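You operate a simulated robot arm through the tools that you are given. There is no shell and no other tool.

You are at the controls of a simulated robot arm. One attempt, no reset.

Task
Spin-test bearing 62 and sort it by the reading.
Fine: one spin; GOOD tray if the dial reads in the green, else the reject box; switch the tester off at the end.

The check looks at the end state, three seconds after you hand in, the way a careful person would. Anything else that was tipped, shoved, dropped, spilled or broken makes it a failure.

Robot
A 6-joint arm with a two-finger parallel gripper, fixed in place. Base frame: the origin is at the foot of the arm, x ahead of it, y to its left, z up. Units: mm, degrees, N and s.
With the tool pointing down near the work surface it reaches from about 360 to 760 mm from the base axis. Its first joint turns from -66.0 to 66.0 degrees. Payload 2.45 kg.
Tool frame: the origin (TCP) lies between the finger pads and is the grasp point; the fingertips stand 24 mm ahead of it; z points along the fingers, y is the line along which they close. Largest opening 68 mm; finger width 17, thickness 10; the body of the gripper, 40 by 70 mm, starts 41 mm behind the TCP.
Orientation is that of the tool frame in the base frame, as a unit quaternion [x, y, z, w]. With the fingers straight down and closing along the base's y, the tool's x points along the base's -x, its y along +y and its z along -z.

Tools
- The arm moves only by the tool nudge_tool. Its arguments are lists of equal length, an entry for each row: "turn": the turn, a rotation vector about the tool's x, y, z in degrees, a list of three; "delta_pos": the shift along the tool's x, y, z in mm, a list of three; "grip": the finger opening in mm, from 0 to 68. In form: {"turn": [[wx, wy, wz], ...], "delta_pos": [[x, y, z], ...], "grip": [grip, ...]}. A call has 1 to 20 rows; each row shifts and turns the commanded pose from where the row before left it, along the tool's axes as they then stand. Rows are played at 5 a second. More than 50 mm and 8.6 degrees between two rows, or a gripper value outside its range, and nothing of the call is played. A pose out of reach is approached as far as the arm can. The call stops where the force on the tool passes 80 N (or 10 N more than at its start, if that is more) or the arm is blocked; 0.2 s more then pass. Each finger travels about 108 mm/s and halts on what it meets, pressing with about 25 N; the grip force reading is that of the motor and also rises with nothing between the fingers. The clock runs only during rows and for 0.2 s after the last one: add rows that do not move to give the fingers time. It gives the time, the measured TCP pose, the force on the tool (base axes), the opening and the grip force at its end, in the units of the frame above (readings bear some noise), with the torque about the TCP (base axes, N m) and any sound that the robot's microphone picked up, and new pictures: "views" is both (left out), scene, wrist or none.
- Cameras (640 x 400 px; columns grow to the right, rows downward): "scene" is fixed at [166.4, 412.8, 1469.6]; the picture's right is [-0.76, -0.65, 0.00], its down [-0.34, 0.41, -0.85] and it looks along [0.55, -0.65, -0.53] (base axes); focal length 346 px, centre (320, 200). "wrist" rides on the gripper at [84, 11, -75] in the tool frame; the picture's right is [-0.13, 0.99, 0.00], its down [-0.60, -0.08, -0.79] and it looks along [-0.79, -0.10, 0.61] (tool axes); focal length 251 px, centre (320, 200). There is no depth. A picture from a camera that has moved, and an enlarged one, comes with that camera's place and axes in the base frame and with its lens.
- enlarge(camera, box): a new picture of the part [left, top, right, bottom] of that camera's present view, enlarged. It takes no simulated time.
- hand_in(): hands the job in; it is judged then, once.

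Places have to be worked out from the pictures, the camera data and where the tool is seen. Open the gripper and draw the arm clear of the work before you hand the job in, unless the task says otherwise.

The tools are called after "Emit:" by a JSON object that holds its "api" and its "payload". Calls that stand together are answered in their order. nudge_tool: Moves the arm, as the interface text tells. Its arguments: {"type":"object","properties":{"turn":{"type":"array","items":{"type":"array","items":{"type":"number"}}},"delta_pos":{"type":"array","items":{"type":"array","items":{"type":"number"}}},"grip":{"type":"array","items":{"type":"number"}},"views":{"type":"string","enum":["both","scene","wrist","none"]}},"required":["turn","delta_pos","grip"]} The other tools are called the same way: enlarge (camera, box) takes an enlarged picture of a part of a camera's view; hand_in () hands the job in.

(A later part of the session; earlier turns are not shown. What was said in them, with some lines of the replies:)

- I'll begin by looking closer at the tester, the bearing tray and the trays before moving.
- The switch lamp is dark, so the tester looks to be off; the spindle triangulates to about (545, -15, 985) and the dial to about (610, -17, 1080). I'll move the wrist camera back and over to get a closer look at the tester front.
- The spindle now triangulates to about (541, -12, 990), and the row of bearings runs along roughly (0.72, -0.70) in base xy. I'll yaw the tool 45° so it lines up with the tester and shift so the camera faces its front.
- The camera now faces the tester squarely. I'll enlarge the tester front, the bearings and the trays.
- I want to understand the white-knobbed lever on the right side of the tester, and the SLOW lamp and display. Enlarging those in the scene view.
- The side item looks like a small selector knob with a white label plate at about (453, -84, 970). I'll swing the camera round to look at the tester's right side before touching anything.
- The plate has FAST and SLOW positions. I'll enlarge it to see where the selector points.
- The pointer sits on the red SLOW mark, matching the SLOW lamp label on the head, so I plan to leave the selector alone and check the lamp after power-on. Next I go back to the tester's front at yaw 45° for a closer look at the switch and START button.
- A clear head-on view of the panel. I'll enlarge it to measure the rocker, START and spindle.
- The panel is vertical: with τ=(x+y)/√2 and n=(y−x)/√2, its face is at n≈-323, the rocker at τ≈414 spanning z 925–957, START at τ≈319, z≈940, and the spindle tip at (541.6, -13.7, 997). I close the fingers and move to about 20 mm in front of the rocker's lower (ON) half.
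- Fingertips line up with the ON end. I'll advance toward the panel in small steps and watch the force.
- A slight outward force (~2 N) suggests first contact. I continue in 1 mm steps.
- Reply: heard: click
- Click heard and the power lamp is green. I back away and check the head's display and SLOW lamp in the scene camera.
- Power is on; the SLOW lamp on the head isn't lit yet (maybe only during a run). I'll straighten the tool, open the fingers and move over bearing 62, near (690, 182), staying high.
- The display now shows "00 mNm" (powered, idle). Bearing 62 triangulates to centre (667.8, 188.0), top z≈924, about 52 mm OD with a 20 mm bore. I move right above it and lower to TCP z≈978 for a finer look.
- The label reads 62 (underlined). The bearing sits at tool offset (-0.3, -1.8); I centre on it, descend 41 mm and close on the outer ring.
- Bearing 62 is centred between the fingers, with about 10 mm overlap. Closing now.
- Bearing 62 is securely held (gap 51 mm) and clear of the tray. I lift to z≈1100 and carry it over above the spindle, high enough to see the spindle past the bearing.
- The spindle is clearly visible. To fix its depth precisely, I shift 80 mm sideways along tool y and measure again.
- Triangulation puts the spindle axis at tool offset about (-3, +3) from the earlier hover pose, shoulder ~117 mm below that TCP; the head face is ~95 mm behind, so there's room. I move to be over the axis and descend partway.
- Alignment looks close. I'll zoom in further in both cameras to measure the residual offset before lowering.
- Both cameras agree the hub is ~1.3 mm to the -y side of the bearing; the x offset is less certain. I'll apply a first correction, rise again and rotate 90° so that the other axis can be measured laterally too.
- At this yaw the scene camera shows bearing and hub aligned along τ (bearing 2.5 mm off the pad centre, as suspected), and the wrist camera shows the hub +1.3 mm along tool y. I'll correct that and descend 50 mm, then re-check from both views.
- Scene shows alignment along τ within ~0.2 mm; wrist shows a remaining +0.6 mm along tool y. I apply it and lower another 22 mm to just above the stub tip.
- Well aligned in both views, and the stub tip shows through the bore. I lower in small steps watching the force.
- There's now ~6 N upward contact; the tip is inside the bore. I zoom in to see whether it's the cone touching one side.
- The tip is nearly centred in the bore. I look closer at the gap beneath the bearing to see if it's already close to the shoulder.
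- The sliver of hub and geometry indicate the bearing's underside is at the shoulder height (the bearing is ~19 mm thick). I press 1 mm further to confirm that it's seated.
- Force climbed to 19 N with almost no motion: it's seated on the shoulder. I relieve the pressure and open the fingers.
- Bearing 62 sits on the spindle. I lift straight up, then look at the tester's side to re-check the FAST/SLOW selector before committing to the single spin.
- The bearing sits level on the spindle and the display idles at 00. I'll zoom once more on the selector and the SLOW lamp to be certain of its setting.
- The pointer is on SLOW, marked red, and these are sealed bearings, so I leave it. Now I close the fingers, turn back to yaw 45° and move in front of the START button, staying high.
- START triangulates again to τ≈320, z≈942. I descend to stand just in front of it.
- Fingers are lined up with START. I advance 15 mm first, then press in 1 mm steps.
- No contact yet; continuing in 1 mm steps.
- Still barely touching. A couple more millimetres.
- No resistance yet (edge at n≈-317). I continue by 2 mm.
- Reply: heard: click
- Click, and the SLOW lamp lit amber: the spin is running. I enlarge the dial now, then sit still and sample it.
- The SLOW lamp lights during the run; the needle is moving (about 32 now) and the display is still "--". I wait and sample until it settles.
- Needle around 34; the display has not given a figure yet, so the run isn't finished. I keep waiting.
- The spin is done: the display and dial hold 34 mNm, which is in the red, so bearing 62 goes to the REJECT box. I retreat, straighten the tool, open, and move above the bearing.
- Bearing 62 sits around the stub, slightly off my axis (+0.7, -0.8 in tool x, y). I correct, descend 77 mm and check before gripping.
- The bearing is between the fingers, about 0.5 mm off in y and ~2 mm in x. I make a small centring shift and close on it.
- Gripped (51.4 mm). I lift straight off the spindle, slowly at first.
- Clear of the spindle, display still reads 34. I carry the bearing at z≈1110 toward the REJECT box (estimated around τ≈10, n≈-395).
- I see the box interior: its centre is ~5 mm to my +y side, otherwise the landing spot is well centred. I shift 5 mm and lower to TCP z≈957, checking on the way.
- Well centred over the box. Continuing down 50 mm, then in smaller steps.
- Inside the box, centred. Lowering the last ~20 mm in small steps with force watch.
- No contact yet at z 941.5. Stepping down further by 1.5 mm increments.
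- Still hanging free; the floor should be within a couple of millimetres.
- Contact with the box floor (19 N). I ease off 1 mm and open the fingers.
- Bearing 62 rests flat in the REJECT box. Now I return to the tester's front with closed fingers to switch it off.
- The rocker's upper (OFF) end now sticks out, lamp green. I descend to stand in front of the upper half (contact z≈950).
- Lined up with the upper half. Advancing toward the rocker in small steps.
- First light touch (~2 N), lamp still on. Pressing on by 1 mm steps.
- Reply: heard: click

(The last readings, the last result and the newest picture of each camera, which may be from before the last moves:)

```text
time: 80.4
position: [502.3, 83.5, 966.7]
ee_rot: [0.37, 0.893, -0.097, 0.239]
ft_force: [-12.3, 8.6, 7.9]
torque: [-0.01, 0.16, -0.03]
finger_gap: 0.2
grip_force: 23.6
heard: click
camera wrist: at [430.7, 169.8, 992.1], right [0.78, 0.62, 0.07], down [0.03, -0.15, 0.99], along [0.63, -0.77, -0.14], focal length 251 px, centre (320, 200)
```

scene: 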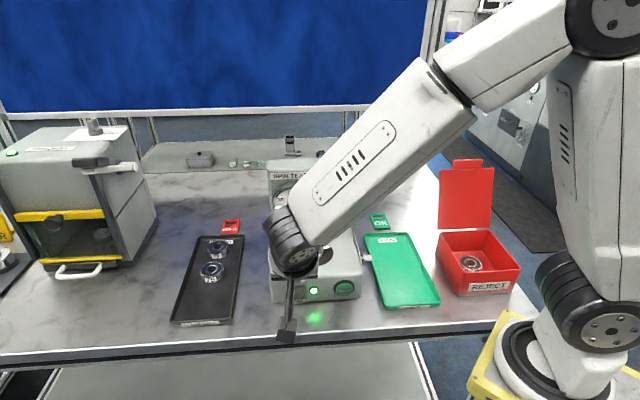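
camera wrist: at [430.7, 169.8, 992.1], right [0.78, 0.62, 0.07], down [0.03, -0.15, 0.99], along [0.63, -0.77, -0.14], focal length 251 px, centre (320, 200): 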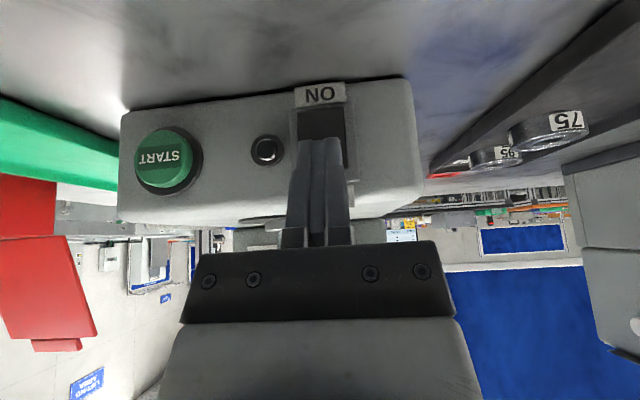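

Click and the lamp is out: the tester is off. I back away, rise, straighten the tool and open the gripper.

Emit:
{"api": "nudge_tool", "payload": {"turn": [[0, 0, 0], [0, 0, 0], [0, 0, 0], [0, 0, 0], [0, 0, 0], [0, 0, 0], [0, 0, 0], [0, 7.5, 0], [0, 7.5, 0], [0, 7.5, 0], [0, 7.5, 0], [0, 0, 0], [0, 0, 0], [0, 0, 0], [0, 0, 0]], "delta_pos": [[8.66, 0, -5], [17.3, 0, -10], [17.3, 0, -10], [-20, 0, -34.6], [-20, 0, -34.6], [-20, 0, -34.6], [-20, 0, -34.6], [0, 0, 0], [0, 0, 0], [0, 0, 0], [0, 0, 0], [20, 20, -20], [20, 20, -20], [0, 0, 0], [0, 0, 0]], "grip": [0, 0, 0, 0, 0, 0, 0, 0, 0, 0, 0, 68, 68, 68, 68]}}

Emit:
{"api": "enlarge", "payload": {"camera": "scene", "box": [255, 150, 385, 320]}}

Emit:
{"api": "enlarge", "payload": {"camera": "scene", "box": [350, 150, 530, 320]}}

Emit:
{"api": "enlarge", "payload": {"camera": "scene", "box": [160, 210, 260, 330]}}

```text
time: 83.6
position: [467.8, 175.7, 1167.7]
ee_rot: [0.382, 0.924, 0.001, 0.001]
ft_force: [-0.7, 0.3, -0.1]
torque: [-0.01, -0.01, -0.01]
finger_gap: 68.0
grip_force: 0.0
camera wrist: at [415.1, 242.9, 1243.9], right [0.79, 0.61, 0.0], down [0.37, -0.48, 0.79], along [0.48, -0.63, -0.61], focal length 251 px, centre (320, 200)
```

scene: 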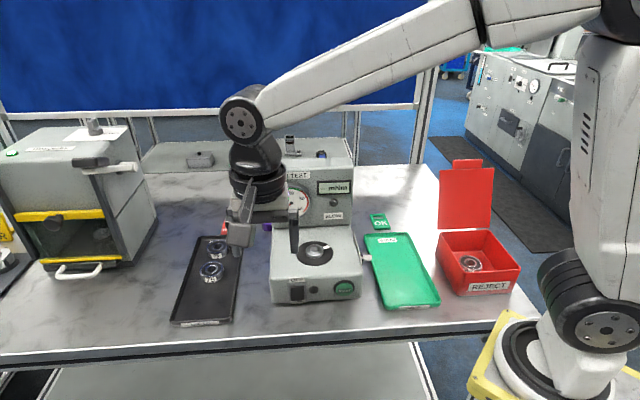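
wrist: 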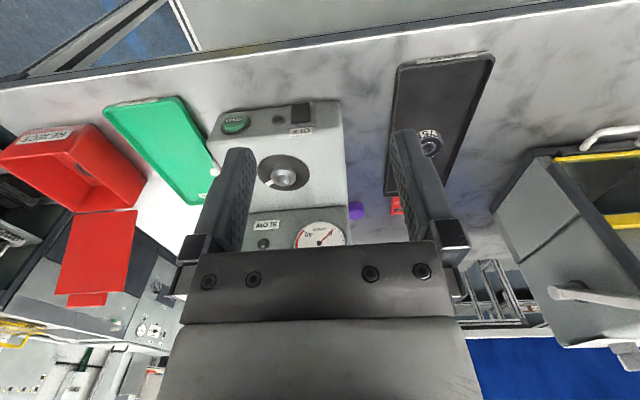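

```text
2.35 times, centred on (320, 235) of scene
camera zoom: at [166.4, 412.8, 1469.6], right [-0.76, -0.65, 0.0], down [-0.34, 0.41, -0.85], along [0.55, -0.65, -0.53], focal length 814 px, centre (320, 118)
```

zoom: 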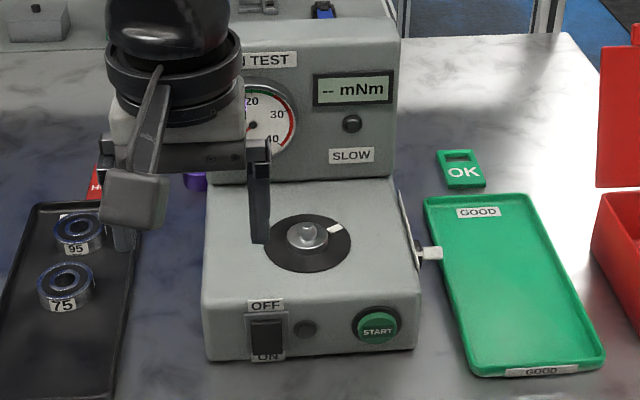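

```text
2.35 times, centred on (440, 235) of scene
camera zoom: at [166.4, 412.8, 1469.6], right [-0.76, -0.65, 0.0], down [-0.34, 0.41, -0.85], along [0.55, -0.65, -0.53], focal length 814 px, centre (38, 118)
```

zoom: 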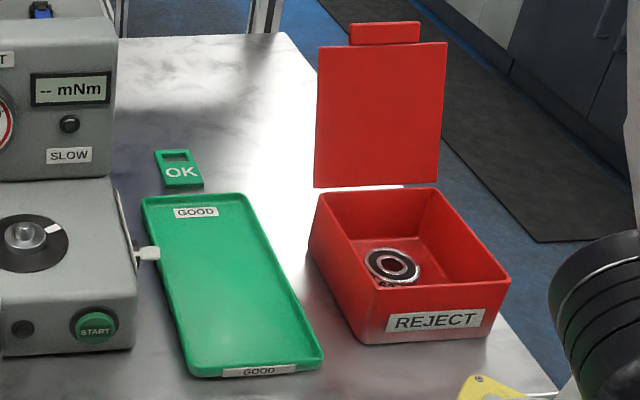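

```text
3.33 times, centred on (210, 270) of scene
camera zoom: at [166.4, 412.8, 1469.6], right [-0.76, -0.65, 0.0], down [-0.34, 0.41, -0.85], along [0.55, -0.65, -0.53], focal length 1153 px, centre (687, -33)
```

zoom: 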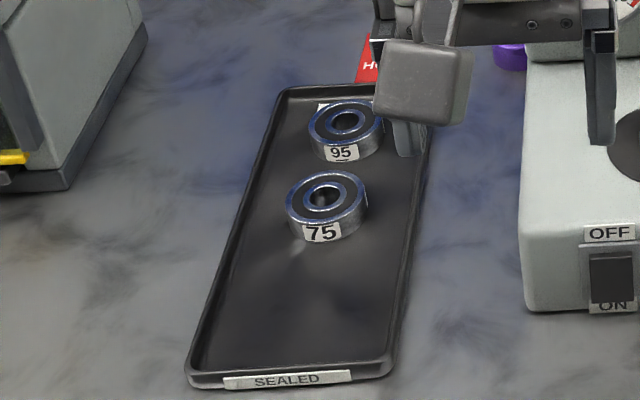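

Everything is in place: tester off, bearing 62 in the REJECT box, bearings 75 and 95, the trays and the selector undisturbed. I raise the open gripper a little further clear before handing in.

Emit:
{"api": "nudge_tool", "payload": {"turn": [[0, 0, 0], [0, 0, 0], [0, 0, 0], [0, 0, 0]], "delta_pos": [[15, 0, -30], [15, 0, -30], [10, 0, -30], [0, 0, 0]], "grip": [68, 68, 68, 68]}}

```text
time: 84.6
position: [440.0, 202.0, 1259.3]
ee_rot: [0.382, 0.924, 0.001, 0.0]
ft_force: [-0.7, 0.4, 0.8]
torque: [0.0, 0.0, -0.02]
finger_gap: 68.3
grip_force: 0.0
camera wrist: at [386.7, 270.2, 1335.0], right [0.79, 0.61, 0.0], down [0.37, -0.48, 0.79], along [0.49, -0.63, -0.61], focal length 251 px, centre (320, 200)
```

scene: 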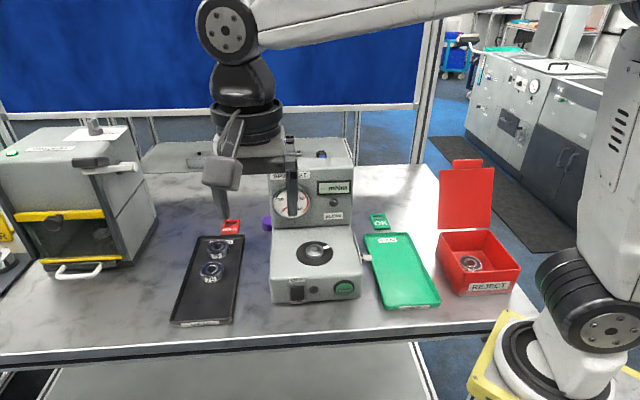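
wrist: 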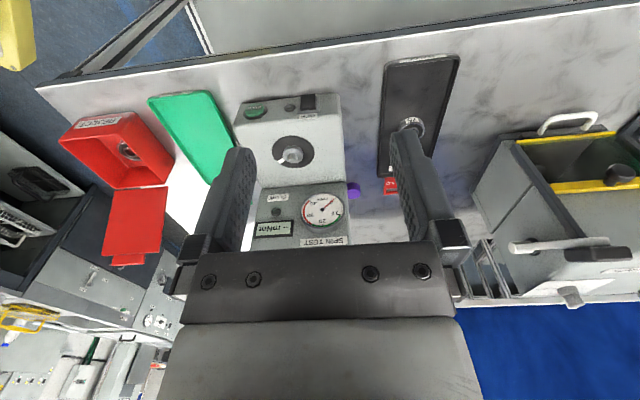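

The arm is clear, the gripper open, the tester off and bearing 62 (34 mNm, red) in the REJECT box. Handing in.

Emit:
{"api": "hand_in", "payload": {}}

```text
The job is handed in.
```

Bearing 62 failed the spin test and is in the REJECT box. The dial and display both settled at 34 mNm, which is in the red.

- **Spin:** I pressed START once. The speed selector was already on SLOW and I left it there. The SLOW lamp came on during the run.
- **End state:** The tester is switched off and its lamp is out. The arm is raised clear with the gripper open.
- **Everything else:** Bearings 75 and 95 and the GOOD tray look undisturbed in the last pictures.

The job is handed in. No verdict came back with it.
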